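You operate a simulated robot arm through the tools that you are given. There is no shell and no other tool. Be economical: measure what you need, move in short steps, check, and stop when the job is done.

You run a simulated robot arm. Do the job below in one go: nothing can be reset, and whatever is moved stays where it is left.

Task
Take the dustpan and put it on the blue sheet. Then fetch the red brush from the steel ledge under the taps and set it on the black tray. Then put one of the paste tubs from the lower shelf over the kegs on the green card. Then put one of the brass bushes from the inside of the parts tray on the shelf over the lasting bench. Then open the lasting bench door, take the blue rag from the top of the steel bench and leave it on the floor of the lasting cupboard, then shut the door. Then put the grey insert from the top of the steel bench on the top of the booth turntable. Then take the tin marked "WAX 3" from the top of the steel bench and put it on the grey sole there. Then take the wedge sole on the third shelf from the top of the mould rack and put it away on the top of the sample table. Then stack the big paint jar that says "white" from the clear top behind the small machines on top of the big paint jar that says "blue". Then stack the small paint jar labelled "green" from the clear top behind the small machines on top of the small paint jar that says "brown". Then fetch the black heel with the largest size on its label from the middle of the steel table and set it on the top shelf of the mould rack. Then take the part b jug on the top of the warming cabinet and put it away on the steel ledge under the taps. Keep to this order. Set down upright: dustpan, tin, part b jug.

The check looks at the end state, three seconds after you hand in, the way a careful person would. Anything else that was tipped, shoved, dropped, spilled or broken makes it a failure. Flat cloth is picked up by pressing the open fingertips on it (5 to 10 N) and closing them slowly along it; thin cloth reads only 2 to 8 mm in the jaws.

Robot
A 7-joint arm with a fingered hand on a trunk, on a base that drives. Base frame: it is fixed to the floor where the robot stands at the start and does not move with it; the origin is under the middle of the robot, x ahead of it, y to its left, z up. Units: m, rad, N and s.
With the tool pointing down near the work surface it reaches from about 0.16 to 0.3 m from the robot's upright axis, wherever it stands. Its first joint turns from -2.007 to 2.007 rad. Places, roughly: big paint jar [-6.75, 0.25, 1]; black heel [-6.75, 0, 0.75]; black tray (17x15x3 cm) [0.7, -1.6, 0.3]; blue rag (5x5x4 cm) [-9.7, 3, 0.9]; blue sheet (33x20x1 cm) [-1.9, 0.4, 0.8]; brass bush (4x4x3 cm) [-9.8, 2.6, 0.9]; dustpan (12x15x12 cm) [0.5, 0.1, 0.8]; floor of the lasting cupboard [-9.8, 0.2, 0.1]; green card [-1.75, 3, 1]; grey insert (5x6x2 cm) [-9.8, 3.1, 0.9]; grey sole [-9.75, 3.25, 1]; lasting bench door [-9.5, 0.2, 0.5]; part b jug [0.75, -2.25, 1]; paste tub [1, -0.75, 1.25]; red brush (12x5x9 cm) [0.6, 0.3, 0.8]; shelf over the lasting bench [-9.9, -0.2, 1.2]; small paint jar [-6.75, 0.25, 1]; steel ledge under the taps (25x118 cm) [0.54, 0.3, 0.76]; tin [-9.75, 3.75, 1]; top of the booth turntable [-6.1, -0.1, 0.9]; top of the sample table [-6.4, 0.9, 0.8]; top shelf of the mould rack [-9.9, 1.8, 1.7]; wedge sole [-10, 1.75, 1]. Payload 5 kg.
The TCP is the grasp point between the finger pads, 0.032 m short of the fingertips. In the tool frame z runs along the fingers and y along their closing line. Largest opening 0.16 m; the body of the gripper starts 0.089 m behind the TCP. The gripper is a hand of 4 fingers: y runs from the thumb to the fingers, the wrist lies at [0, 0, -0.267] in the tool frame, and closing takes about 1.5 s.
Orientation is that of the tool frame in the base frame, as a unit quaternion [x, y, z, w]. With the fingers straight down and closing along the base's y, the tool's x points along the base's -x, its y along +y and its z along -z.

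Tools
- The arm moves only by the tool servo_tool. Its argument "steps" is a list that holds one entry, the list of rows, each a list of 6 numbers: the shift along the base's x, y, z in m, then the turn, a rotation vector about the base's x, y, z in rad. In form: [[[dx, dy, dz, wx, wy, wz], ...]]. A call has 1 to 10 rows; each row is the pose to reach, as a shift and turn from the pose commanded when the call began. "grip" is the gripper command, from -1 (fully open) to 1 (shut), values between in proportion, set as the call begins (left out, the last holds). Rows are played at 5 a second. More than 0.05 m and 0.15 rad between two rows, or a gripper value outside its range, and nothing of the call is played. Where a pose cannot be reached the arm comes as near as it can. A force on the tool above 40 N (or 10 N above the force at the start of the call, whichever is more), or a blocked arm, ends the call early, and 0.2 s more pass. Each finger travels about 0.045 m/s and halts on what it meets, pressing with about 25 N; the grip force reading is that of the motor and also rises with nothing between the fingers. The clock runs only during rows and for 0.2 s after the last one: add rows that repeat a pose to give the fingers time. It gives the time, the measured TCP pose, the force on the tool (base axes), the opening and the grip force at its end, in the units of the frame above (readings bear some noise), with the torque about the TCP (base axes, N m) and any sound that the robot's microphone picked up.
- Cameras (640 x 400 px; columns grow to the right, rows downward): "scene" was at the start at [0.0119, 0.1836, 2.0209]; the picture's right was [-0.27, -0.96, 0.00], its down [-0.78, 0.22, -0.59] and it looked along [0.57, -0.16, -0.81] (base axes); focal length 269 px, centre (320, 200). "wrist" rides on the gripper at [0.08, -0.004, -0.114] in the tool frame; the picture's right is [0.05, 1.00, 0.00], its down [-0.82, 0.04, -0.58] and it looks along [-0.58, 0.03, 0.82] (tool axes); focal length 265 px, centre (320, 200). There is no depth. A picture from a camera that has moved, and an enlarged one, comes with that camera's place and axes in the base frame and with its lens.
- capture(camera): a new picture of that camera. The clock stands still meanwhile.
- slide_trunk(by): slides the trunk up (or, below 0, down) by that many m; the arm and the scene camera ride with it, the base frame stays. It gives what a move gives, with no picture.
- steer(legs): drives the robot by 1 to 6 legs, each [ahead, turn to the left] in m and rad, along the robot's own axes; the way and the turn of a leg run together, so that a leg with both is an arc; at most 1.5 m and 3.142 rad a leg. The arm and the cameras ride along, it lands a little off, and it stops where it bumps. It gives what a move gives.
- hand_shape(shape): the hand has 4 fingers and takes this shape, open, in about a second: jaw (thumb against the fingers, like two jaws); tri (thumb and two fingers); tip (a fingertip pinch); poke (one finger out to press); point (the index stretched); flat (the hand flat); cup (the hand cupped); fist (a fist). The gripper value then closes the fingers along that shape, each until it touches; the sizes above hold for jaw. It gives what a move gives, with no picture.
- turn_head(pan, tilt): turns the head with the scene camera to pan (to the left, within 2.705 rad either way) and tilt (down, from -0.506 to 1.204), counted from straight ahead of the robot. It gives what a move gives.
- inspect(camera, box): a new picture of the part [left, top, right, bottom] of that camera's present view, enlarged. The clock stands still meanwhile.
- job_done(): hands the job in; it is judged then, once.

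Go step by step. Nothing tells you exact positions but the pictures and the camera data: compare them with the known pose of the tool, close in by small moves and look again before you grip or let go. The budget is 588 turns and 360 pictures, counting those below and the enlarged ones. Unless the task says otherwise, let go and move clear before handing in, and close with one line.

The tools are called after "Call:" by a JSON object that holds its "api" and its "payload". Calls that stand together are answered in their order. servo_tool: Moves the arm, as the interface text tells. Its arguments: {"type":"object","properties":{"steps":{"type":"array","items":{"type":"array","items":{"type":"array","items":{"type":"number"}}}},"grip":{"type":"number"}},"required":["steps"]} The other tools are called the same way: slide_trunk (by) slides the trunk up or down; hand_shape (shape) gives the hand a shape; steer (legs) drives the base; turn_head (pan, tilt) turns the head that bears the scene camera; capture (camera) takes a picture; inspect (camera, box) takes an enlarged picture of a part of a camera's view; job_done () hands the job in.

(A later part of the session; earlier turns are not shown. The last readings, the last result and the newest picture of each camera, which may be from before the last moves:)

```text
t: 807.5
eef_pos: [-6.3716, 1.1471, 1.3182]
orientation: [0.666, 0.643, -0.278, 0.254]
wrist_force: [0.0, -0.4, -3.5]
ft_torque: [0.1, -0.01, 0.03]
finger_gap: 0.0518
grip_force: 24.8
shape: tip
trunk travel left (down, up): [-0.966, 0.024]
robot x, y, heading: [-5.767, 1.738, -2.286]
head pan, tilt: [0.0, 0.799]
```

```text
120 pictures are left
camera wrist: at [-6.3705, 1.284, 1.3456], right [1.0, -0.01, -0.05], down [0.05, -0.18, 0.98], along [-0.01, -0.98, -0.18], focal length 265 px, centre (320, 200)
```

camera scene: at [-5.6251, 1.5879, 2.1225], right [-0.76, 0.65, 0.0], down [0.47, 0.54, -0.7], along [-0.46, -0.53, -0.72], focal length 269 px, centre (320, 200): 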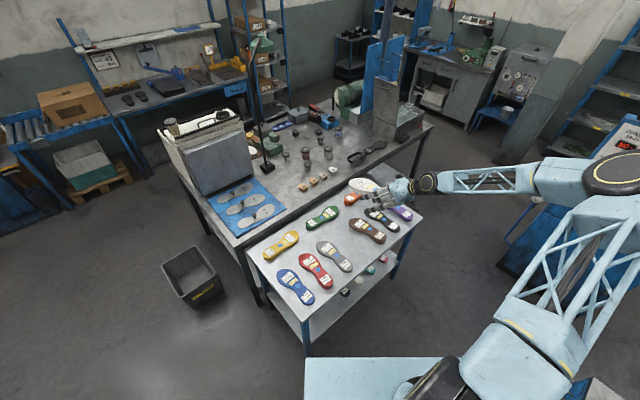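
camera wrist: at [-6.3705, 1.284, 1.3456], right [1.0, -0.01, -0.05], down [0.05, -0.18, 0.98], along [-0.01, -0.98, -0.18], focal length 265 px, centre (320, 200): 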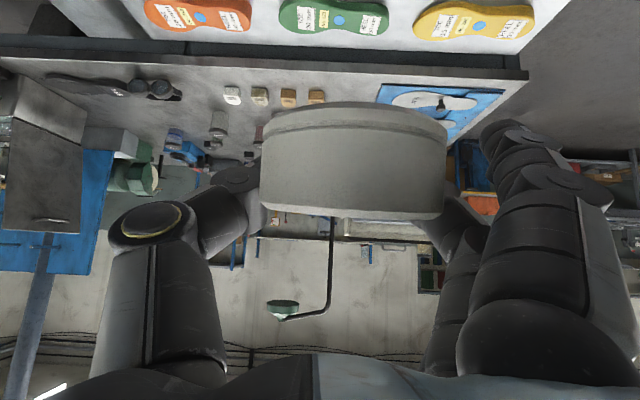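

The pose is right: the sole is level, pointing toward -y above the gap. I'll shift it back to fit and lower.

Call:
{"api": "servo_tool", "payload": {"steps": [[[-0.002, -0.035, 0, 0, 0, 0], [-0.004, -0.07, 0, 0, 0, 0]]]}}

Call:
{"api": "slide_trunk", "payload": {"by": -0.38}}

Call:
{"api": "capture", "payload": {"camera": "scene"}}

Call:
{"api": "capture", "payload": {"camera": "wrist"}}

```text
t: 808.1
eef_pos: [-6.3718, 1.0788, 1.3175]
orientation: [0.666, 0.644, -0.277, 0.254]
wrist_force: [0.5, -0.9, -2.4]
ft_torque: [0.16, 0.07, -0.04]
finger_gap: 0.0518
grip_force: 24.9
shape: tip
trunk travel left (down, up): [-0.966, 0.024]
robot x, y, heading: [-5.7629, 1.7393, -2.286]
head pan, tilt: [0.0, 0.799]
```

```text
t: 811.8
eef_pos: [-6.3726, 1.0795, 0.9383]
orientation: [0.666, 0.644, -0.277, 0.255]
wrist_force: [-0.1, -0.7, -1.4]
ft_torque: [0.12, 0.02, 0.04]
finger_gap: 0.0518
grip_force: 25.0
shape: tip
trunk travel left (down, up): [-0.586, 0.404]
robot x, y, heading: [-5.7634, 1.7394, -2.284]
head pan, tilt: [0.0, 0.799]
```

```text
119 pictures are left
camera scene: at [-5.6231, 1.5873, 1.7422], right [-0.76, 0.65, 0.0], down [0.47, 0.54, -0.7], along [-0.46, -0.53, -0.72], focal length 269 px, centre (320, 200)
```

scene: 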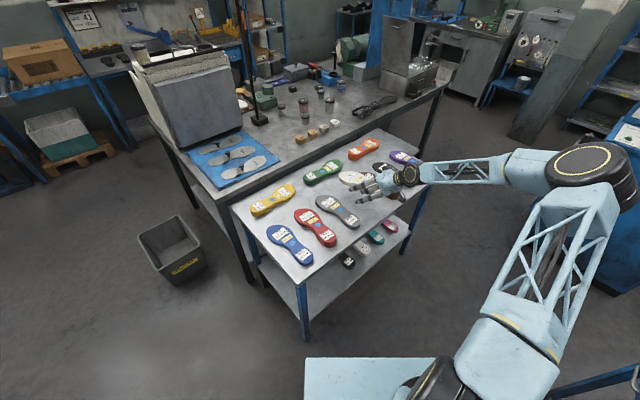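

```text
118 pictures are left
camera wrist: at [-6.3708, 1.2151, 0.9647], right [1.0, 0.0, -0.05], down [0.05, -0.18, 0.98], along [-0.01, -0.98, -0.18], focal length 265 px, centre (320, 200)
```

wrist: 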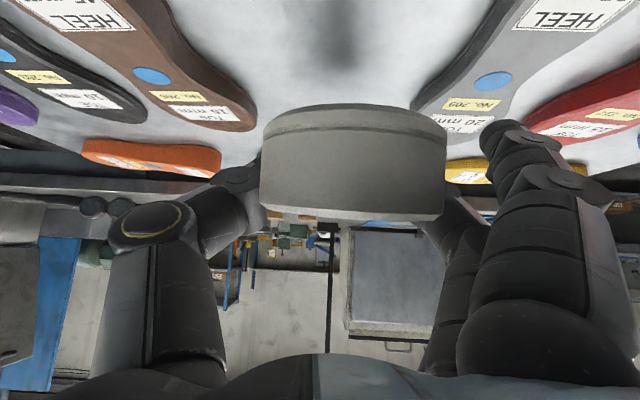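

The spare finger would come down near the grey sole, so I'll shift 3 cm toward the brown one, and lower carefully.

Call:
{"api": "servo_tool", "payload": {"steps": [[[-0.028, -0.005, 0, 0, 0, 0], [-0.028, -0.005, -0.03, 0, 0, 0], [-0.028, -0.005, -0.055, 0, 0, 0]]]}}

Call:
{"api": "capture", "payload": {"camera": "wrist"}}

Call:
{"api": "inspect", "payload": {"camera": "scene", "box": [280, 120, 440, 260]}}

```text
t: 812.6
eef_pos: [-6.4002, 1.0755, 0.8819]
orientation: [0.666, 0.644, -0.277, 0.255]
wrist_force: [-0.6, -0.1, -1.1]
ft_torque: [0.13, 0.01, 0.0]
finger_gap: 0.0521
grip_force: 24.9
shape: tip
trunk travel left (down, up): [-0.586, 0.404]
robot x, y, heading: [-5.7657, 1.7353, -2.283]
head pan, tilt: [0.0, 0.799]
```

```text
117 pictures are left
camera wrist: at [-6.3983, 1.2111, 0.9081], right [1.0, 0.0, -0.05], down [0.05, -0.18, 0.98], along [-0.01, -0.98, -0.18], focal length 265 px, centre (320, 200)
```

wrist: 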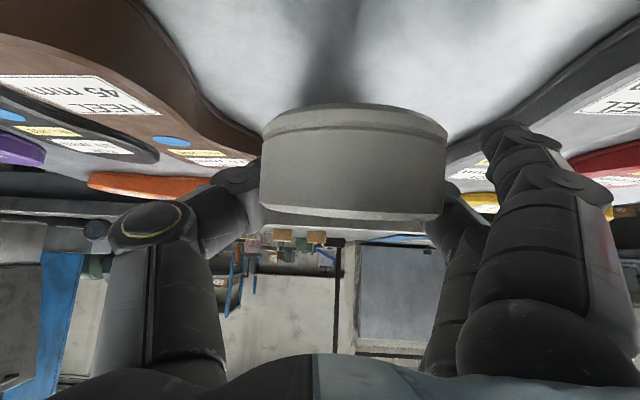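

```text
2.86 times, centred on (360, 190) of scene
camera zoom: at [-5.6232, 1.5868, 1.7422], right [-0.76, 0.65, 0.0], down [0.47, 0.54, -0.7], along [-0.46, -0.53, -0.72], focal length 768 px, centre (206, 229)
```

zoom: 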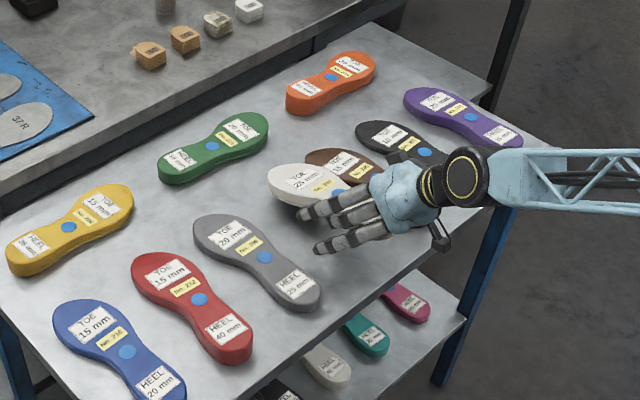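

Call:
{"api": "servo_tool", "payload": {"steps": [[[0.006, 0, -0.01, 0, 0, 0], [0.006, 0, -0.02, 0, 0, 0], [0.006, 0, -0.028, 0, 0, 0], [0.006, 0, -0.034, 0, 0, 0], [0.006, 0, -0.04, 0, 0, 0]]]}}

Call:
{"api": "capture", "payload": {"camera": "wrist"}}

Call:
{"api": "inspect", "payload": {"camera": "scene", "box": [280, 120, 440, 260]}}

```text
t: 813.8
eef_pos: [-6.3948, 1.0753, 0.8433]
orientation: [0.666, 0.644, -0.277, 0.255]
wrist_force: [-0.8, 0.5, 0.1]
ft_torque: [-0.04, -0.08, 0.0]
finger_gap: 0.0517
grip_force: 25.0
shape: tip
trunk travel left (down, up): [-0.586, 0.404]
robot x, y, heading: [-5.7675, 1.7323, -2.281]
head pan, tilt: [0.0, 0.799]
```

```text
115 pictures are left
camera wrist: at [-6.3928, 1.2112, 0.8699], right [1.0, -0.01, -0.05], down [0.05, -0.18, 0.98], along [-0.01, -0.98, -0.18], focal length 265 px, centre (320, 200)
```

wrist: 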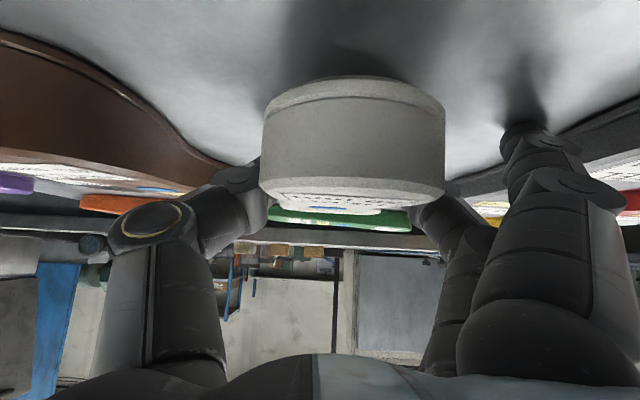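

```text
2.86 times, centred on (360, 190) of scene
camera zoom: at [-5.6233, 1.5873, 1.7422], right [-0.76, 0.65, 0.0], down [0.47, 0.54, -0.7], along [-0.46, -0.53, -0.72], focal length 768 px, centre (206, 229)
```

zoom: 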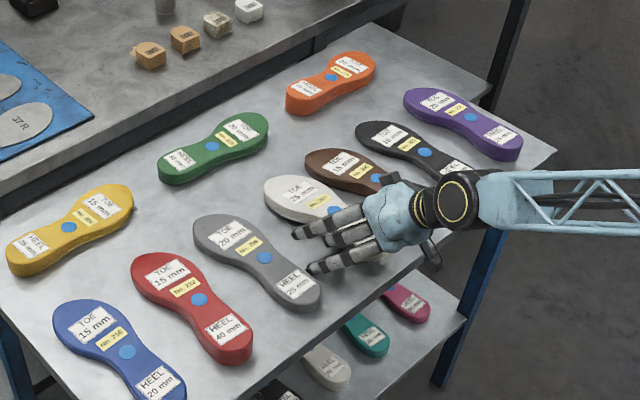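

Call:
{"api": "servo_tool", "payload": {"steps": [[[-0.004, 0, -0.006, 0, 0, 0], [-0.006, 0, -0.012, 0, 0, 0], [-0.006, 0, -0.016, 0, 0, 0]]]}}

Call:
{"api": "capture", "payload": {"camera": "wrist"}}

```text
t: 814.6
eef_pos: [-6.4014, 1.0742, 0.8302]
orientation: [0.667, 0.643, -0.278, 0.255]
wrist_force: [-6.2, -1.7, 18.0]
ft_torque: [0.04, -2.06, -0.04]
finger_gap: 0.052
grip_force: 24.7
shape: tip
trunk travel left (down, up): [-0.586, 0.404]
robot x, y, heading: [-5.7655, 1.7363, -2.285]
head pan, tilt: [0.0, 0.799]
```

```text
113 pictures are left
camera wrist: at [-6.3999, 1.2101, 0.8562], right [1.0, -0.01, -0.06], down [0.05, -0.18, 0.98], along [-0.02, -0.98, -0.18], focal length 265 px, centre (320, 200)
```

wrist: 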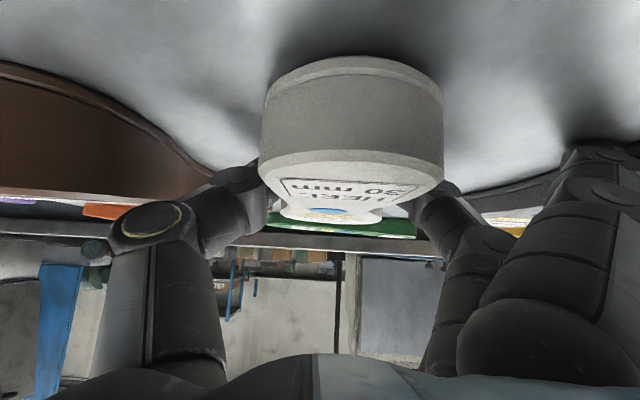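

The sole is down. I'll open only slightly so the spare finger doesn't sweep the grey sole, then lift.

Call:
{"api": "servo_tool", "payload": {"steps": [[[0, 0, 0.004, 0, 0, 0], [0, 0, 0.004, 0, 0, 0], [0, 0, 0.004, 0, 0, 0]]], "grip": 0.18}}

Call:
{"api": "capture", "payload": {"camera": "wrist"}}

Call:
{"api": "servo_tool", "payload": {"steps": [[[-0.003, 0.005, 0.015, 0, 0, 0], [-0.003, 0.015, 0.04, 0, 0, 0], [-0.003, 0.03, 0.07, 0, 0, 0], [-0.003, 0.05, 0.11, 0, 0, 0], [-0.003, 0.07, 0.15, 0, 0, 0]]]}}

Call:
{"api": "inspect", "payload": {"camera": "scene", "box": [200, 110, 440, 290]}}

```text
t: 815.4
eef_pos: [-6.3996, 1.0744, 0.8312]
orientation: [0.666, 0.644, -0.278, 0.254]
wrist_force: [-3.0, -3.0, 8.3]
ft_torque: [0.07, -0.96, -0.31]
finger_gap: 0.0646
grip_force: 0.0
shape: tip
trunk travel left (down, up): [-0.586, 0.404]
robot x, y, heading: [-5.7638, 1.7354, -2.283]
head pan, tilt: [0.0, 0.799]
```

```text
112 pictures are left
camera wrist: at [-6.399, 1.2106, 0.8579], right [1.0, 0.0, -0.05], down [0.05, -0.18, 0.98], along [-0.01, -0.98, -0.18], focal length 265 px, centre (320, 200)
```

wrist: 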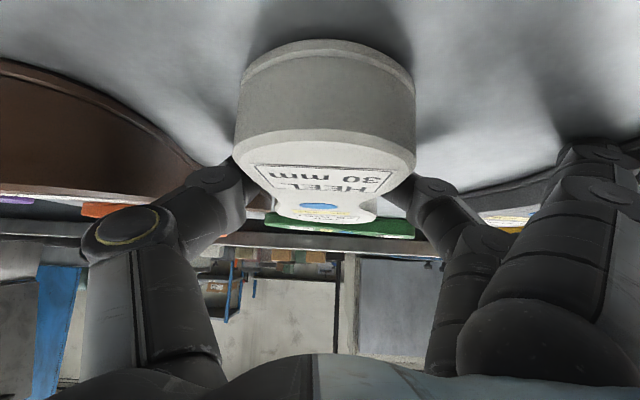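

```text
t: 816.6
eef_pos: [-6.4024, 1.1434, 0.9794]
orientation: [0.666, 0.644, -0.277, 0.255]
wrist_force: [0.1, -0.1, -0.5]
ft_torque: [-0.02, 0.0, -0.03]
finger_gap: 0.0651
grip_force: 0.1
shape: tip
trunk travel left (down, up): [-0.586, 0.404]
robot x, y, heading: [-5.7648, 1.7385, -2.284]
head pan, tilt: [0.0, 0.799]
```

```text
2.22 times, centred on (320, 200) of scene
camera zoom: at [-5.6226, 1.588, 1.7422], right [-0.76, 0.65, 0.0], down [0.47, 0.54, -0.7], along [-0.46, -0.53, -0.72], focal length 598 px, centre (320, 200)
```

zoom: 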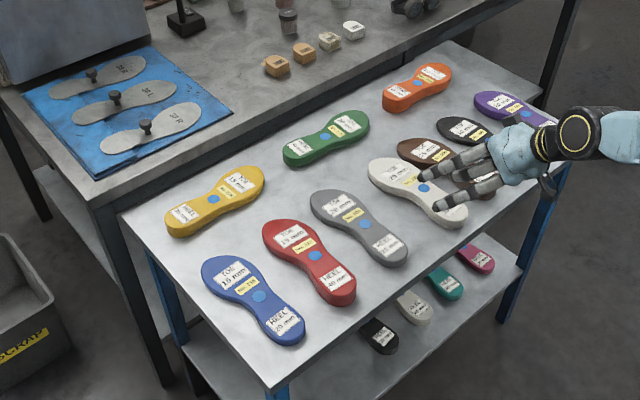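

The wedge sole lies on the sample table, neighbours untouched. Now the paint jars; I'll read their labels from here.

Call:
{"api": "inspect", "payload": {"camera": "scene", "box": [255, 70, 355, 130]}}

Call:
{"api": "slide_trunk", "payload": {"by": 0.38}}

Call:
{"api": "inspect", "payload": {"camera": "scene", "box": [255, 120, 395, 200]}}

```text
6.40 times, centred on (305, 100) of scene
camera zoom: at [-5.6226, 1.588, 1.7422], right [-0.76, 0.65, 0.0], down [0.47, 0.54, -0.7], along [-0.46, -0.53, -0.72], focal length 1721 px, centre (416, 840)
```

zoom: 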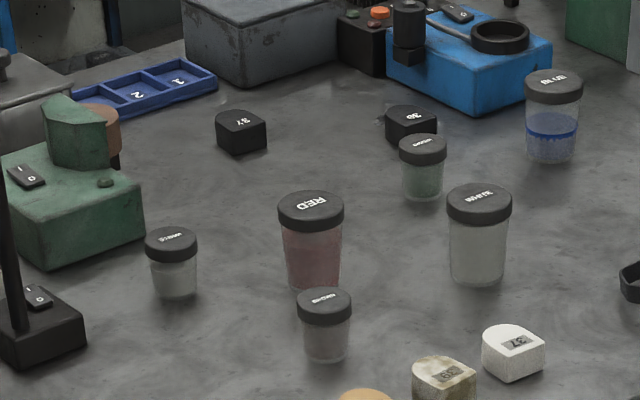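

```text
t: 820.2
eef_pos: [-6.4031, 1.1432, 1.3586]
orientation: [0.666, 0.644, -0.277, 0.255]
wrist_force: [0.2, -0.3, 0.1]
ft_torque: [0.04, -0.02, -0.02]
finger_gap: 0.0649
grip_force: 0.1
shape: tip
trunk travel left (down, up): [-0.966, 0.024]
robot x, y, heading: [-5.7666, 1.7357, -2.284]
head pan, tilt: [0.0, 0.799]
```

```text
4.57 times, centred on (325, 160) of scene
camera zoom: at [-5.6232, 1.5874, 2.1222], right [-0.76, 0.65, 0.0], down [0.47, 0.54, -0.7], along [-0.46, -0.53, -0.72], focal length 1229 px, centre (297, 383)
```

zoom: 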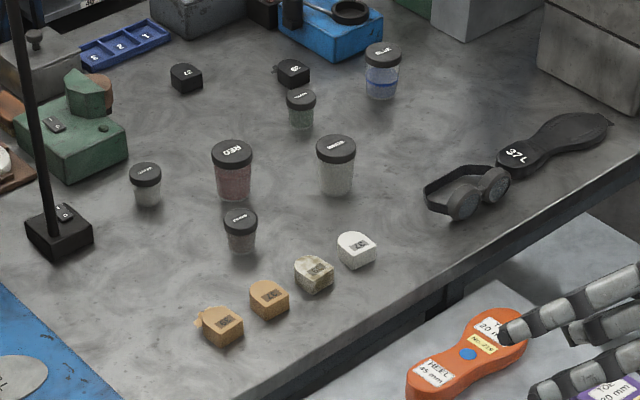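

Call:
{"api": "inspect", "payload": {"camera": "scene", "box": [312, 134, 332, 150]}}

Call:
{"api": "inspect", "payload": {"camera": "scene", "box": [298, 160, 318, 176]}}

Call:
{"api": "inspect", "payload": {"camera": "scene", "box": [318, 145, 338, 161]}}

```text
16.00 times, centred on (322, 142) of scene
camera zoom: at [-5.6232, 1.5874, 2.1222], right [-0.76, 0.65, 0.0], down [0.47, 0.54, -0.7], along [-0.46, -0.53, -0.72], focal length 4302 px, centre (288, 1128)
```

zoom: 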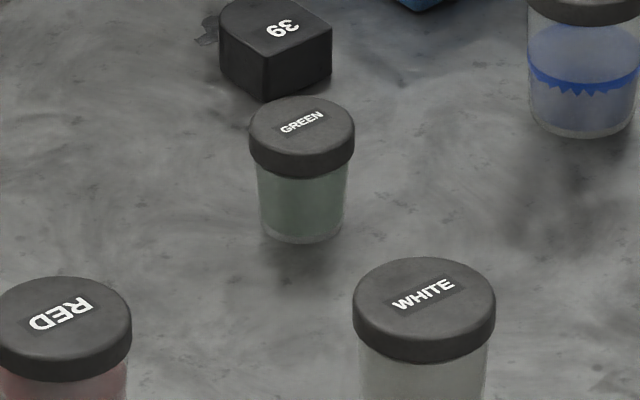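

```text
16.00 times, centred on (308, 168) of scene
camera zoom: at [-5.6232, 1.5874, 2.1222], right [-0.76, 0.65, 0.0], down [0.47, 0.54, -0.7], along [-0.46, -0.53, -0.72], focal length 4302 px, centre (512, 712)
```

zoom: 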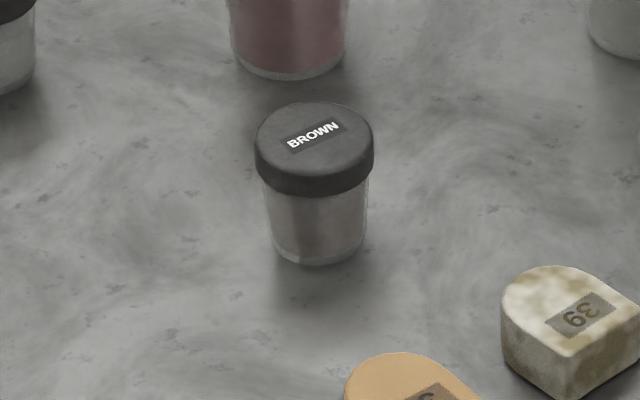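

```text
16.00 times, centred on (328, 153) of scene
camera zoom: at [-5.6232, 1.5874, 2.1222], right [-0.76, 0.65, 0.0], down [0.47, 0.54, -0.7], along [-0.46, -0.53, -0.72], focal length 4302 px, centre (192, 952)
```

zoom: 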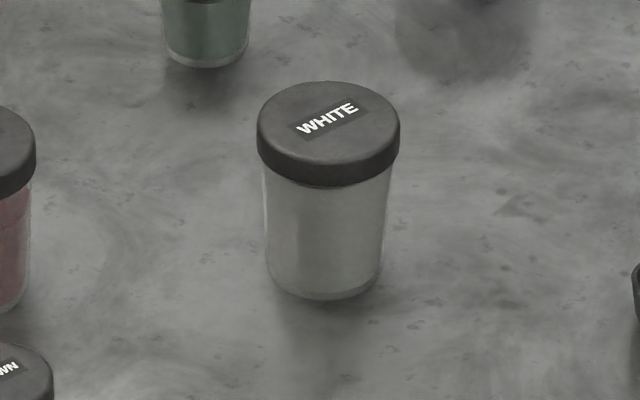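

All confirmed: big WHITE at (-6.77, 0.36), big BLUE at (-7.03, 0.20), small GREEN at (-6.855, 0.18), small BROWN at (-6.55, 0.39). I'll fold the hand and go round to the north side of the steel table.

Call:
{"api": "servo_tool", "payload": {"steps": [[[0.012, 0.02, 0, 0.13, 0, 0], [0.024, 0.04, 0, 0.26, 0, 0], [0.036, 0.06, 0, 0.39, 0, 0], [0.05, 0.07, 0, 0.52, 0, 0], [0.065, 0.08, 0, 0.65, 0, 0], [0.08, 0.09, 0, 0.78, 0, 0]]]}}

Call:
{"api": "servo_tool", "payload": {"steps": [[[0.03, 0.005, 0, 0, 0, -0.13], [0.06, 0.01, 0, 0, 0, -0.26], [0.09, 0.015, 0, 0, 0, -0.39], [0.12, 0.02, 0, 0, 0, -0.52], [0.16, 0.03, 0, 0, 0, -0.65]]]}}

Call:
{"api": "hand_shape", "payload": {"shape": "jaw"}}

Call:
{"api": "steer", "payload": {"legs": [[0, -0.795], [1.15, 0]]}}

```text
t: 821.6
eef_pos: [-6.3202, 1.2314, 1.3609]
orientation: [0.713, 0.701, -0.009, -0.019]
wrist_force: [0.4, -0.4, -0.4]
ft_torque: [0.07, 0.03, -0.01]
finger_gap: 0.0649
grip_force: 0.0
shape: tip
trunk travel left (down, up): [-0.966, 0.024]
robot x, y, heading: [-5.7632, 1.7352, -2.284]
head pan, tilt: [0.0, 0.799]
```

```text
t: 822.8
eef_pos: [-6.1585, 1.2639, 1.3618]
orientation: [0.9, 0.435, -0.006, -0.022]
wrist_force: [0.4, 1.3, -0.3]
ft_torque: [0.0, 0.07, -0.01]
finger_gap: 0.0648
grip_force: 0.1
shape: tip
trunk travel left (down, up): [-0.966, 0.024]
robot x, y, heading: [-5.7662, 1.7325, -2.285]
head pan, tilt: [0.0, 0.799]
```

```text
t: 823.7
eef_pos: [-6.1615, 1.2626, 1.3626]
orientation: [0.899, 0.437, -0.005, -0.021]
wrist_force: [0.1, -0.8, 0.5]
ft_torque: [0.0, 0.03, -0.01]
finger_gap: 0.16
grip_force: 0.0
shape: jaw
trunk travel left (down, up): [-0.966, 0.024]
robot x, y, heading: [-5.7656, 1.7361, -2.289]
head pan, tilt: [0.0, 0.799]
```

```text
t: 831.9
eef_pos: [-7.5539, 1.6492, 1.3612]
orientation: [0.999, 0.042, 0.004, -0.021]
wrist_force: [0.1, 0.6, -0.8]
ft_torque: [0.01, -0.03, -0.01]
finger_gap: 0.1601
grip_force: 0.0
shape: jaw
trunk travel left (down, up): [-0.966, 0.024]
robot x, y, heading: [-6.9345, 1.6808, -3.103]
head pan, tilt: [0.0, 0.799]
```

Call:
{"api": "steer", "payload": {"legs": [[0, 0.5], [0.25, 0], [0, 0.76], [0.55, 0], [0, 0.55]]}}

Call:
{"api": "turn_head", "payload": {"pan": 0.0, "tilt": 0.85}}

Call:
{"api": "capture", "payload": {"camera": "scene"}}

```text
t: 840.9
eef_pos: [-7.3437, 0.398, 1.3635]
orientation: [0.723, 0.691, -0.016, -0.022]
wrist_force: [-25.2, 1.3, -0.3]
ft_torque: [0.09, 0.81, 0.2]
finger_gap: 0.1588
grip_force: 0.0
shape: jaw
trunk travel left (down, up): [-0.966, 0.024]
robot x, y, heading: [-7.285, 1.0101, -1.658]
head pan, tilt: [0.0, 0.799]
stopped in leg 5: the force on the tool passed its limit at 52 N (the readings are from after the stop); the commanded pose is now the measured one
```

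```text
t: 841.6
eef_pos: [-7.3396, 0.3968, 1.3635]
orientation: [0.722, 0.692, -0.015, -0.02]
wrist_force: [-27.7, 3.5, 2.6]
ft_torque: [0.15, 0.74, 0.33]
finger_gap: 0.1582
grip_force: 0.0
shape: jaw
trunk travel left (down, up): [-0.966, 0.024]
robot x, y, heading: [-7.287, 1.0143, -1.652]
head pan, tilt: [0.0, 0.85]
```

```text
105 pictures are left
camera scene: at [-7.0901, 0.9798, 2.1187], right [-1.0, 0.08, 0.0], down [0.07, 0.75, -0.66], along [-0.05, -0.66, -0.75], focal length 269 px, centre (320, 200)
```

scene: 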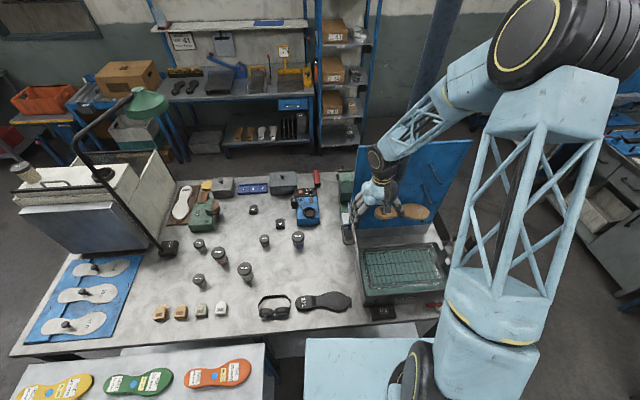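

The hand touched something beside the blue panel. I'll turn back off it and look closely.

Call:
{"api": "steer", "payload": {"legs": [[0, -0.12]]}}

Call:
{"api": "inspect", "payload": {"camera": "scene", "box": [320, 100, 500, 330]}}

Call:
{"api": "capture", "payload": {"camera": "wrist"}}

```text
t: 842.6
eef_pos: [-7.4114, 0.4069, 1.3624]
orientation: [0.762, 0.647, -0.014, -0.021]
wrist_force: [-0.3, 0.0, 0.3]
ft_torque: [-0.01, -0.09, -0.02]
finger_gap: 0.1597
grip_force: 0.0
shape: jaw
trunk travel left (down, up): [-0.966, 0.024]
robot x, y, heading: [-7.2876, 1.0177, -1.776]
head pan, tilt: [0.0, 0.85]
```

```text
1.74 times, centred on (410, 215) of scene
camera zoom: at [-7.0925, 0.9554, 2.1184], right [-0.98, 0.2, 0.0], down [0.15, 0.74, -0.66], along [-0.13, -0.65, -0.75], focal length 468 px, centre (164, 174)
```

zoom: 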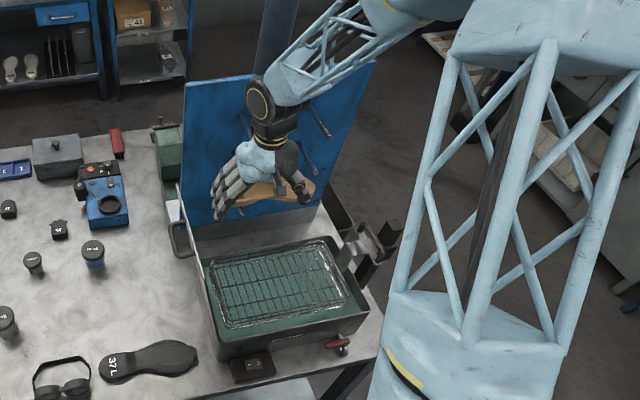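

```text
103 pictures are left
camera wrist: at [-7.3979, 0.4849, 1.4782], right [0.99, -0.11, -0.05], down [-0.06, -0.82, 0.57], along [-0.1, -0.56, -0.82], focal length 265 px, centre (320, 200)
```

wrist: 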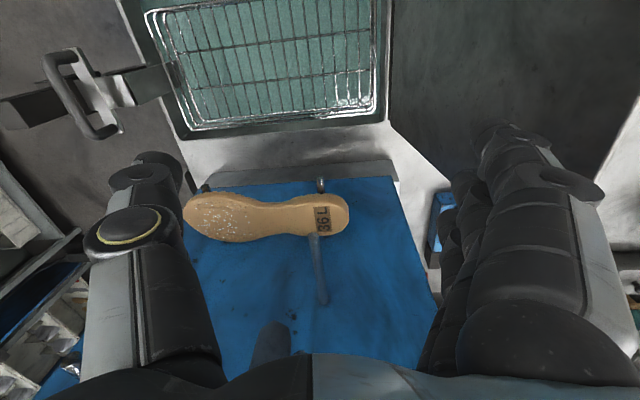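

The hand is in front of a vertical blue board with pegs. I'll back off to clear it, then turn toward the jars.

Call:
{"api": "steer", "payload": {"legs": [[-0.22, 0], [0, 0.62]]}}

Call:
{"api": "turn_head", "payload": {"pan": 0.0, "tilt": 0.85}}

Call:
{"api": "capture", "payload": {"camera": "scene"}}

```text
t: 846.0
eef_pos: [-6.9837, 0.6656, 1.3629]
orientation: [0.523, 0.852, -0.021, -0.017]
wrist_force: [-0.3, 0.1, -0.5]
ft_torque: [-0.04, 0.03, -0.01]
finger_gap: 0.1598
grip_force: 0.0
shape: jaw
trunk travel left (down, up): [-0.966, 0.024]
robot x, y, heading: [-7.2416, 1.2291, -1.145]
head pan, tilt: [0.0, 0.85]
```

```text
t: 846.6
eef_pos: [-6.9836, 0.6672, 1.3623]
orientation: [0.523, 0.852, -0.021, -0.017]
wrist_force: [-0.5, 0.4, 0.0]
ft_torque: [0.01, 0.02, 0.05]
finger_gap: 0.1599
grip_force: 0.2
shape: jaw
trunk travel left (down, up): [-0.966, 0.024]
robot x, y, heading: [-7.2461, 1.2279, -1.14]
head pan, tilt: [0.0, 0.85]
```

```text
102 pictures are left
camera scene: at [-7.0484, 1.2964, 2.1181], right [-0.91, -0.41, 0.0], down [-0.31, 0.68, -0.66], along [0.27, -0.6, -0.75], focal length 269 px, centre (320, 200)
```

scene: 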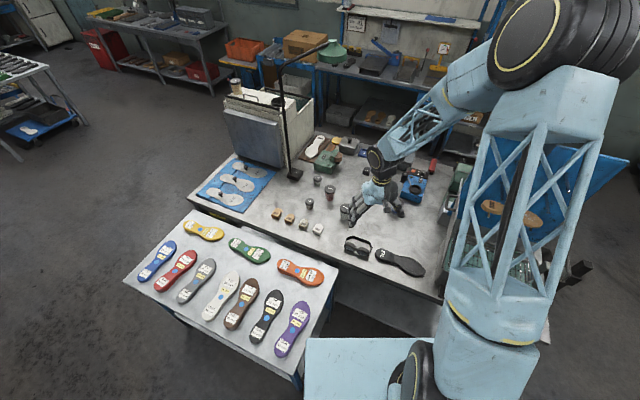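

I'll swing the hand further left over the table, then straighten and move up so the jars are within reach and the board stays clear.

Call:
{"api": "servo_tool", "payload": {"steps": [[[0.045, 0.02, 0, 0, 0, 0], [0.09, 0.04, 0, 0, 0, 0], [0.135, 0.06, 0, 0, 0, 0], [0.18, 0.08, 0, 0, 0, 0], [0.225, 0.1, 0, 0, 0, 0]]]}}

Call:
{"api": "steer", "payload": {"legs": [[0, -0.4], [0.22, 0]]}}

Call:
{"api": "capture", "payload": {"camera": "scene"}}

```text
t: 847.8
eef_pos: [-6.757, 0.7695, 1.3609]
orientation: [0.523, 0.852, -0.023, -0.016]
wrist_force: [0.5, -0.5, 0.1]
ft_torque: [-0.02, 0.06, -0.01]
finger_gap: 0.1598
grip_force: 0.1
shape: jaw
trunk travel left (down, up): [-0.966, 0.024]
robot x, y, heading: [-7.2432, 1.2303, -1.147]
head pan, tilt: [0.0, 0.85]
```

```text
t: 850.8
eef_pos: [-6.9628, 0.3985, 1.3606]
orientation: [0.678, 0.735, -0.018, -0.02]
wrist_force: [-0.6, -0.1, -0.7]
ft_torque: [0.08, 0.0, 0.0]
finger_gap: 0.1598
grip_force: 0.1
shape: jaw
trunk travel left (down, up): [-0.966, 0.024]
robot x, y, heading: [-7.2355, 1.0087, -1.54]
head pan, tilt: [0.0, 0.85]
```

```text
101 pictures are left
camera scene: at [-7.0297, 0.997, 2.1181], right [-1.0, -0.04, 0.0], down [-0.03, 0.75, -0.66], along [0.02, -0.66, -0.75], focal length 269 px, centre (320, 200)
```

scene: 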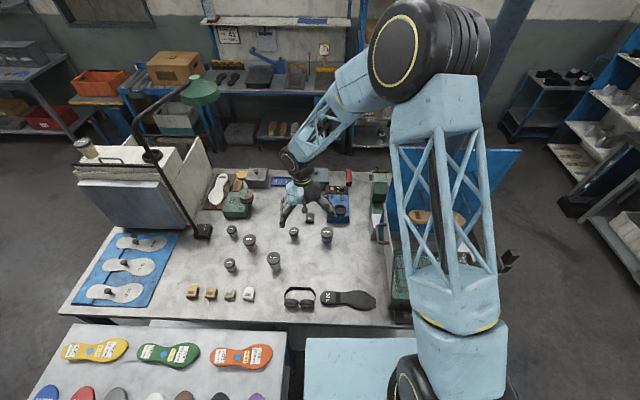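

Call:
{"api": "servo_tool", "payload": {"steps": [[[0.045, -0.01, 0, 0, 0, 0], [0.09, -0.02, 0, 0, 0, 0], [0.135, -0.03, 0, 0, 0, 0], [0.18, -0.037, 0, 0, 0, 0], [0.192, -0.037, 0, 0, 0, 0]]]}}

Call:
{"api": "slide_trunk", "payload": {"by": -0.22}}

Call:
{"api": "capture", "payload": {"camera": "wrist"}}

```text
t: 852.0
eef_pos: [-6.7698, 0.3616, 1.3624]
orientation: [0.679, 0.733, -0.017, -0.019]
wrist_force: [0.4, 0.9, 0.3]
ft_torque: [-0.01, -0.02, 0.06]
finger_gap: 0.16
grip_force: 0.1
shape: jaw
trunk travel left (down, up): [-0.966, 0.024]
robot x, y, heading: [-7.2333, 1.0113, -1.534]
head pan, tilt: [0.0, 0.85]
```

```text
t: 854.3
eef_pos: [-6.7692, 0.3612, 1.1419]
orientation: [0.678, 0.734, -0.018, -0.019]
wrist_force: [0.5, -0.2, 0.8]
ft_torque: [0.0, -0.01, 0.02]
finger_gap: 0.16
grip_force: 0.1
shape: jaw
trunk travel left (down, up): [-0.746, 0.244]
robot x, y, heading: [-7.236, 1.009, -1.532]
head pan, tilt: [0.0, 0.85]
```

```text
100 pictures are left
camera wrist: at [-6.7747, 0.4404, 1.2578], right [0.99, 0.13, -0.05], down [0.14, -0.81, 0.57], along [0.03, -0.57, -0.82], focal length 265 px, centre (320, 200)
```

wrist: 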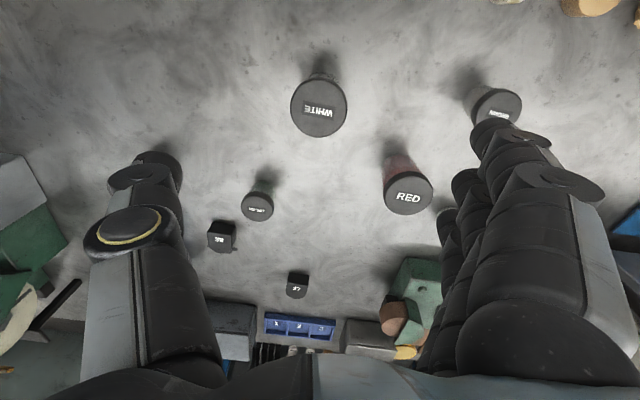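

Call:
{"api": "servo_tool", "payload": {"steps": [[[-0.012, -0.009, -0.04, 0, 0, 0], [-0.012, -0.009, -0.08, 0, 0, 0], [-0.012, -0.009, -0.12, 0, 0, 0]]], "grip": -0.5}}

Call:
{"api": "capture", "payload": {"camera": "wrist"}}

```text
t: 855.1
eef_pos: [-6.7782, 0.3516, 1.0202]
orientation: [0.679, 0.733, -0.017, -0.02]
wrist_force: [0.7, -0.8, -0.2]
ft_torque: [0.03, 0.0, 0.0]
finger_gap: 0.1203
grip_force: 0.0
shape: jaw
trunk travel left (down, up): [-0.746, 0.244]
robot x, y, heading: [-7.2364, 1.0125, -1.534]
head pan, tilt: [0.0, 0.85]
```

```text
99 pictures are left
camera wrist: at [-6.7827, 0.43, 1.1354], right [0.99, 0.13, -0.05], down [0.14, -0.81, 0.57], along [0.03, -0.57, -0.82], focal length 265 px, centre (320, 200)
```

wrist: 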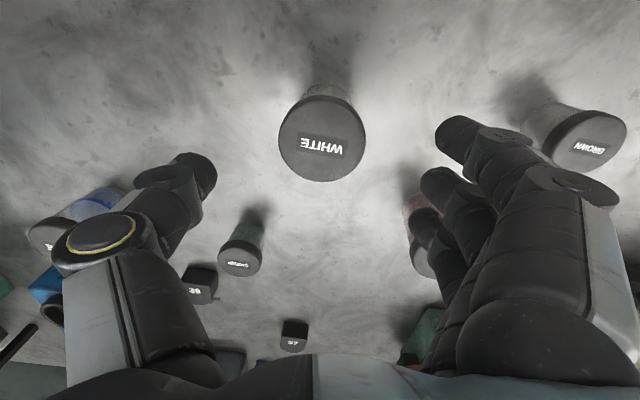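

Call:
{"api": "servo_tool", "payload": {"steps": [[[0, 0.003, -0.04, 0, 0, 0], [0, 0.003, -0.08, 0, 0, 0], [0, 0.003, -0.112, 0, 0, 0]]]}}

Call:
{"api": "servo_tool", "payload": {"steps": [[[0, 0, 0, 0, 0, 0], [0, 0, 0, 0, 0, 0], [0, 0, 0, 0, 0, 0], [0, 0, 0, 0, 0, 0], [0, 0, 0, 0, 0, 0], [0, 0, 0, 0, 0, 0], [0, 0, 0, 0, 0, 0], [0, 0, 0, 0, 0, 0], [0, 0, 0, 0, 0, 0]]], "grip": 1}}

Call:
{"api": "capture", "payload": {"camera": "wrist"}}

```text
t: 855.9
eef_pos: [-6.7804, 0.3548, 0.9081]
orientation: [0.679, 0.734, -0.018, -0.019]
wrist_force: [1.0, 0.5, 0.7]
ft_torque: [0.0, -0.01, 0.02]
finger_gap: 0.1203
grip_force: 0.0
shape: jaw
trunk travel left (down, up): [-0.746, 0.244]
robot x, y, heading: [-7.2397, 1.0058, -1.536]
head pan, tilt: [0.0, 0.85]
```

```text
t: 857.9
eef_pos: [-6.781, 0.3563, 0.9091]
orientation: [0.679, 0.734, -0.017, -0.019]
wrist_force: [-0.2, 0.2, -0.8]
ft_torque: [-0.03, 0.01, 0.0]
finger_gap: 0.0391
grip_force: 24.8
shape: jaw
trunk travel left (down, up): [-0.746, 0.244]
robot x, y, heading: [-7.2352, 1.0107, -1.532]
head pan, tilt: [0.0, 0.85]
```

```text
98 pictures are left
camera wrist: at [-6.7862, 0.4346, 1.0252], right [0.99, 0.13, -0.05], down [0.14, -0.81, 0.57], along [0.03, -0.57, -0.82], focal length 265 px, centre (320, 200)
```

wrist: 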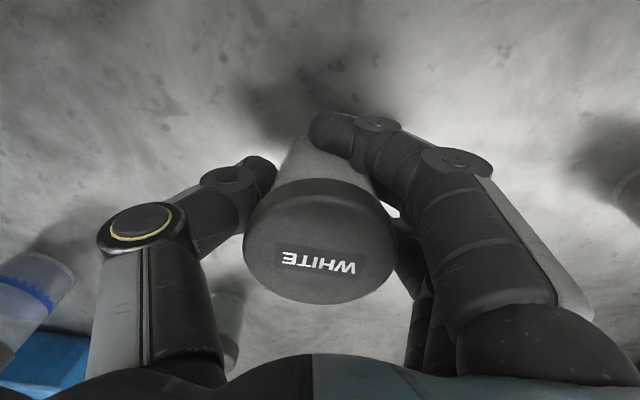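

Gripped. I'll lift and carry it toward BLUE.

Call:
{"api": "servo_tool", "payload": {"steps": [[[0, 0, 0.03, 0, 0, 0], [0, 0, 0.07, 0, 0, 0], [0, 0, 0.11, 0, 0, 0], [0, 0, 0.15, 0, 0, 0], [0, 0, 0.19, 0, 0, 0], [0, 0, 0.21, 0, 0, 0]]]}}

Call:
{"api": "servo_tool", "payload": {"steps": [[[-0.035, -0.02, 0, 0, 0, 0], [-0.07, -0.04, 0, 0, 0, 0], [-0.105, -0.06, 0, 0, 0, 0], [-0.14, -0.08, 0, 0, 0, 0], [-0.175, -0.1, 0, 0, 0, 0]]]}}

Call:
{"api": "capture", "payload": {"camera": "wrist"}}

Call:
{"api": "capture", "payload": {"camera": "scene"}}

```text
t: 859.3
eef_pos: [-6.7814, 0.3564, 1.1205]
orientation: [0.678, 0.735, -0.017, -0.02]
wrist_force: [-0.4, 0.7, -1.8]
ft_torque: [-0.03, 0.01, 0.0]
finger_gap: 0.0394
grip_force: 25.8
shape: jaw
trunk travel left (down, up): [-0.746, 0.244]
robot x, y, heading: [-7.2367, 1.0089, -1.536]
head pan, tilt: [0.0, 0.85]
```

```text
t: 860.5
eef_pos: [-6.9577, 0.2553, 1.1203]
orientation: [0.678, 0.734, -0.016, -0.02]
wrist_force: [0.0, 0.3, -1.7]
ft_torque: [0.02, -0.05, 0.02]
finger_gap: 0.0389
grip_force: 25.1
shape: jaw
trunk travel left (down, up): [-0.746, 0.244]
robot x, y, heading: [-7.2345, 1.0109, -1.536]
head pan, tilt: [0.0, 0.85]
```

```text
97 pictures are left
camera wrist: at [-6.9626, 0.3342, 1.2352], right [0.99, 0.13, -0.05], down [0.14, -0.81, 0.57], along [0.03, -0.57, -0.82], focal length 265 px, centre (320, 200)
```

wrist: 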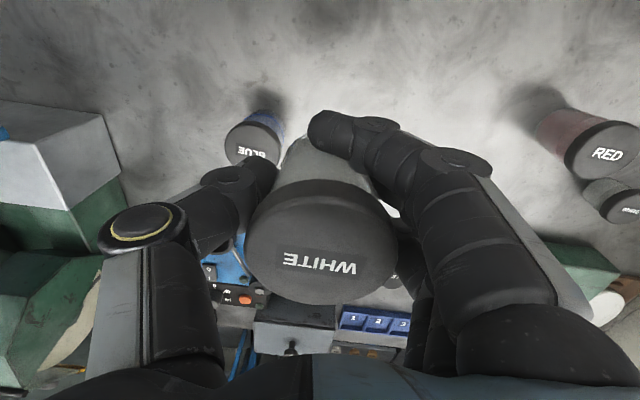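

```text
96 pictures are left
camera scene: at [-7.0317, 0.9979, 1.8983], right [-1.0, -0.04, 0.0], down [-0.03, 0.75, -0.66], along [0.02, -0.66, -0.75], focal length 269 px, centre (320, 200)
```

scene: 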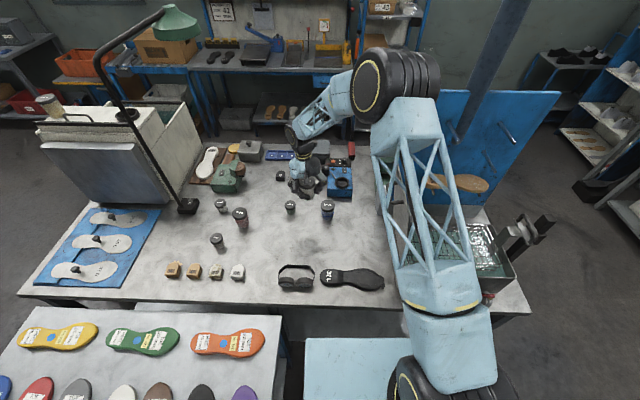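

Call:
{"api": "servo_tool", "payload": {"steps": [[[-0.03, -0.02, 0, 0, 0, 0], [-0.06, -0.04, 0, 0, 0, 0], [-0.079, -0.057, 0, 0, 0, 0], [-0.079, -0.057, -0.03, 0, 0, 0], [-0.079, -0.057, -0.05, 0, 0, 0]]]}}

Call:
{"api": "inspect", "payload": {"camera": "scene", "box": [280, 130, 380, 230]}}

Call:
{"api": "capture", "payload": {"camera": "wrist"}}

```text
t: 861.7
eef_pos: [-7.0356, 0.1998, 1.0692]
orientation: [0.679, 0.734, -0.017, -0.02]
wrist_force: [-0.1, -0.9, -1.2]
ft_torque: [0.02, 0.0, 0.02]
finger_gap: 0.0391
grip_force: 25.3
shape: jaw
trunk travel left (down, up): [-0.746, 0.244]
robot x, y, heading: [-7.2365, 1.011, -1.536]
head pan, tilt: [0.0, 0.85]
```

```text
4.00 times, centred on (330, 180) of scene
camera zoom: at [-7.0305, 0.998, 1.8982], right [-1.0, -0.04, 0.0], down [-0.03, 0.75, -0.66], along [0.02, -0.66, -0.75], focal length 1076 px, centre (280, 280)
```

zoom: 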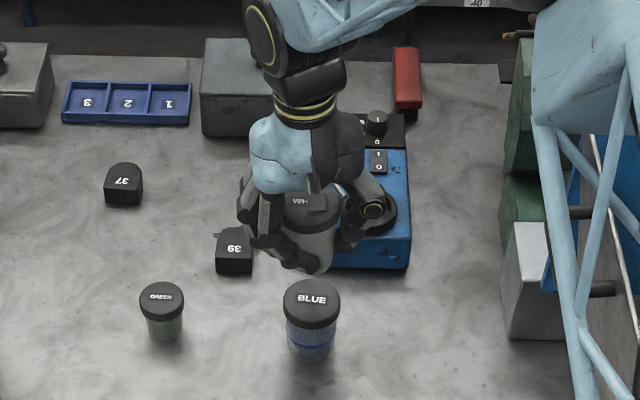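

```text
94 pictures are left
camera wrist: at [-7.0413, 0.2779, 1.1852], right [0.99, 0.13, -0.05], down [0.14, -0.81, 0.57], along [0.03, -0.57, -0.82], focal length 265 px, centre (320, 200)
```

wrist: 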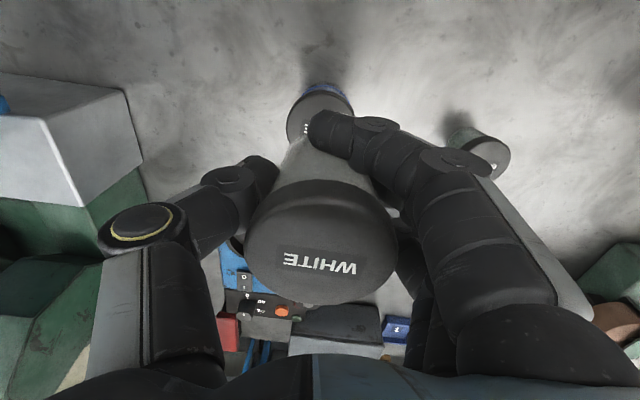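

The jars line up within a few millimetres. I'll nudge 4 mm and lower most of the way, then check.

Call:
{"api": "servo_tool", "payload": {"steps": [[[-0.004, 0.001, -0.02, 0, 0, 0], [-0.004, 0.001, -0.045, 0, 0, 0], [-0.004, 0.001, -0.065, 0, 0, 0]]]}}

Call:
{"api": "inspect", "payload": {"camera": "scene", "box": [290, 150, 370, 230]}}

```text
t: 862.5
eef_pos: [-7.0406, 0.2008, 1.0073]
orientation: [0.678, 0.734, -0.017, -0.019]
wrist_force: [0.7, -0.4, -2.0]
ft_torque: [0.03, 0.01, 0.01]
finger_gap: 0.0387
grip_force: 25.4
shape: jaw
trunk travel left (down, up): [-0.746, 0.244]
robot x, y, heading: [-7.2375, 1.0064, -1.534]
head pan, tilt: [0.0, 0.85]
```

```text
5.00 times, centred on (330, 190) of scene
camera zoom: at [-7.03, 0.9979, 1.8981], right [-1.0, -0.04, 0.0], down [-0.03, 0.75, -0.66], along [0.02, -0.66, -0.75], focal length 1344 px, centre (270, 250)
```

zoom: 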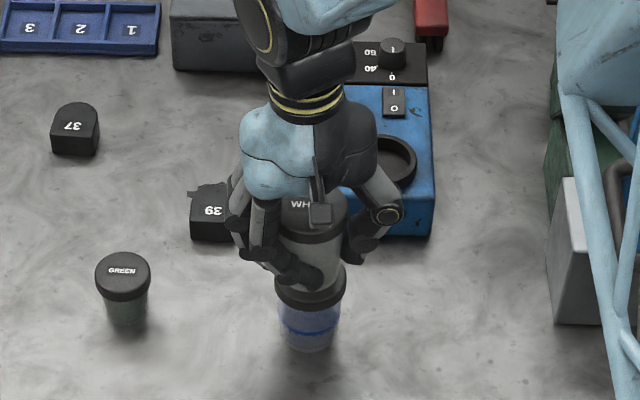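

Call:
{"api": "servo_tool", "payload": {"steps": [[[0.003, 0, -0.006, 0, 0, 0], [0.003, 0, -0.012, 0, 0, 0], [0.003, 0, -0.016, 0, 0, 0], [0.003, 0, -0.02, 0, 0, 0]]]}}

Call:
{"api": "inspect", "payload": {"camera": "scene", "box": [290, 150, 370, 230]}}

```text
t: 863.5
eef_pos: [-7.0367, 0.1997, 0.9907]
orientation: [0.678, 0.734, -0.019, -0.017]
wrist_force: [0.3, 0.1, 36.5]
ft_torque: [-0.29, -0.16, -0.04]
finger_gap: 0.0405
grip_force: 24.6
shape: jaw
trunk travel left (down, up): [-0.746, 0.244]
robot x, y, heading: [-7.2342, 1.0091, -1.53]
head pan, tilt: [0.0, 0.85]
```

```text
5.00 times, centred on (330, 190) of scene
camera zoom: at [-7.031, 1.0023, 1.8989], right [-1.0, -0.04, 0.0], down [-0.03, 0.75, -0.66], along [0.02, -0.66, -0.75], focal length 1344 px, centre (270, 250)
```

zoom: 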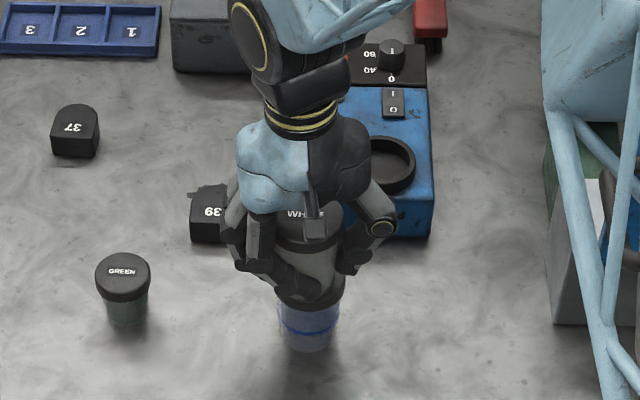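

White rests on BLUE. I'll ease the pressure, open slightly, and check before leaving.

Call:
{"api": "servo_tool", "payload": {"steps": [[[0, 0, 0.003, 0, 0, 0], [0, 0, 0.003, 0, 0, 0], [0, 0, 0.003, 0, 0, 0], [0, 0, 0.003, 0, 0, 0]]], "grip": 0.1}}

Call:
{"api": "inspect", "payload": {"camera": "scene", "box": [290, 150, 370, 230]}}

Call:
{"api": "capture", "payload": {"camera": "wrist"}}

```text
t: 864.5
eef_pos: [-7.037, 0.2004, 0.9885]
orientation: [0.679, 0.734, -0.017, -0.02]
wrist_force: [-0.2, -1.0, -0.2]
ft_torque: [-0.03, 0.02, -0.02]
finger_gap: 0.0712
grip_force: 0.0
shape: jaw
trunk travel left (down, up): [-0.746, 0.244]
robot x, y, heading: [-7.2346, 1.0076, -1.533]
head pan, tilt: [0.0, 0.85]
```

```text
5.00 times, centred on (330, 190) of scene
camera zoom: at [-7.0301, 0.9989, 1.8981], right [-1.0, -0.04, 0.0], down [-0.03, 0.75, -0.66], along [0.02, -0.66, -0.75], focal length 1344 px, centre (270, 250)
```

zoom: 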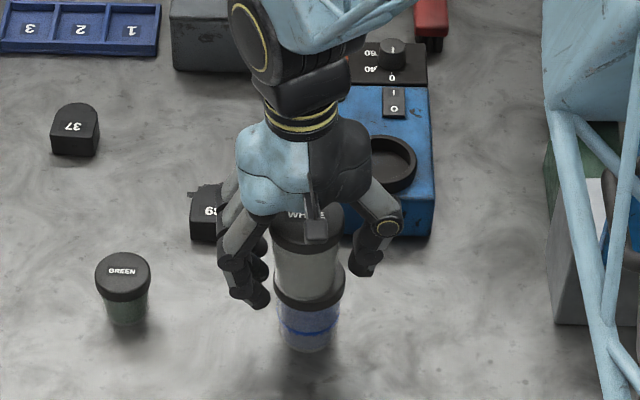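

```text
90 pictures are left
camera wrist: at [-7.0423, 0.279, 1.1031], right [0.99, 0.13, -0.05], down [0.14, -0.81, 0.57], along [0.03, -0.57, -0.82], focal length 265 px, centre (320, 200)
```

wrist: 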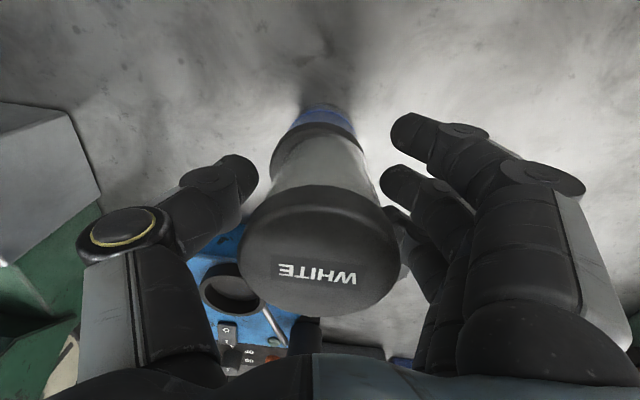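

The stack is stable and well aligned. I'll open wider and rise straight up.

Call:
{"api": "servo_tool", "payload": {"steps": [[[0, 0, 0, 0, 0, 0], [0, 0, 0, 0, 0, 0], [0, 0, 0, 0, 0, 0], [0, 0, 0.03, 0, 0, 0], [0, 0, 0.07, 0, 0, 0], [0, 0, 0.11, 0, 0, 0], [0, 0, 0.15, 0, 0, 0], [0, 0, 0.19, 0, 0, 0]]], "grip": -0.6}}

Call:
{"api": "servo_tool", "payload": {"steps": [[[0.045, -0.005, 0, 0, 0, 0], [0.09, -0.01, 0, 0, 0, 0], [0.135, -0.015, 0, 0, 0, 0], [0.175, -0.02, -0.02, 0, 0, 0]]]}}

Call:
{"api": "capture", "payload": {"camera": "wrist"}}

```text
t: 866.3
eef_pos: [-7.0366, 0.2007, 1.177]
orientation: [0.679, 0.734, -0.018, -0.019]
wrist_force: [0.1, 0.0, -0.4]
ft_torque: [-0.03, -0.02, -0.01]
finger_gap: 0.1277
grip_force: 0.1
shape: jaw
trunk travel left (down, up): [-0.746, 0.244]
robot x, y, heading: [-7.2343, 1.0121, -1.53]
head pan, tilt: [0.0, 0.85]
```

```text
t: 867.3
eef_pos: [-6.8588, 0.1788, 1.1552]
orientation: [0.679, 0.733, -0.016, -0.021]
wrist_force: [0.7, 1.1, 0.4]
ft_torque: [0.03, 0.04, 0.03]
finger_gap: 0.1276
grip_force: 0.1
shape: jaw
trunk travel left (down, up): [-0.746, 0.244]
robot x, y, heading: [-7.2331, 1.0108, -1.541]
head pan, tilt: [0.0, 0.85]
```

```text
89 pictures are left
camera wrist: at [-6.8635, 0.2574, 1.2705], right [0.99, 0.13, -0.05], down [0.14, -0.81, 0.57], along [0.03, -0.57, -0.82], focal length 265 px, centre (320, 200)
```

wrist: 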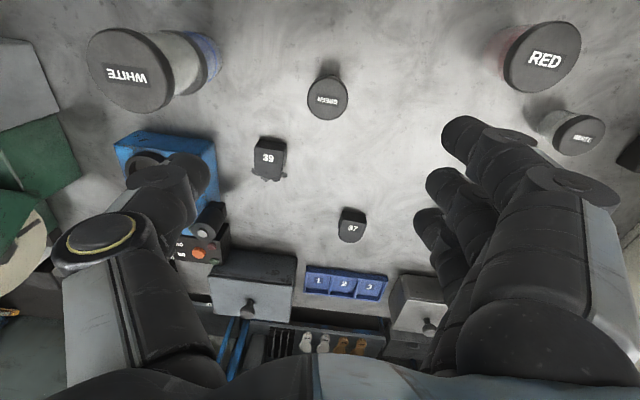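

Call:
{"api": "servo_tool", "payload": {"steps": [[[-0.004, -0.007, -0.045, 0, 0, 0], [-0.004, -0.007, -0.09, 0, 0, 0], [-0.004, -0.007, -0.135, 0, 0, 0], [-0.004, -0.007, -0.165, 0, 0, 0]]], "grip": -0.3}}

Call:
{"api": "capture", "payload": {"camera": "wrist"}}

```text
t: 868.3
eef_pos: [-6.8652, 0.172, 0.995]
orientation: [0.679, 0.734, -0.017, -0.02]
wrist_force: [0.8, 0.2, 0.5]
ft_torque: [-0.01, 0.03, 0.01]
finger_gap: 0.1045
grip_force: 0.0
shape: jaw
trunk travel left (down, up): [-0.746, 0.244]
robot x, y, heading: [-7.2374, 1.0102, -1.533]
head pan, tilt: [0.0, 0.85]
```

```text
88 pictures are left
camera wrist: at [-6.8708, 0.2508, 1.1096], right [0.99, 0.13, -0.05], down [0.14, -0.81, 0.57], along [0.03, -0.57, -0.82], focal length 265 px, centre (320, 200)
```

wrist: 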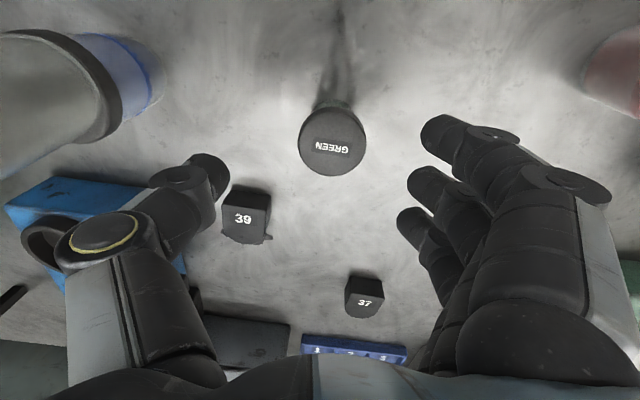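

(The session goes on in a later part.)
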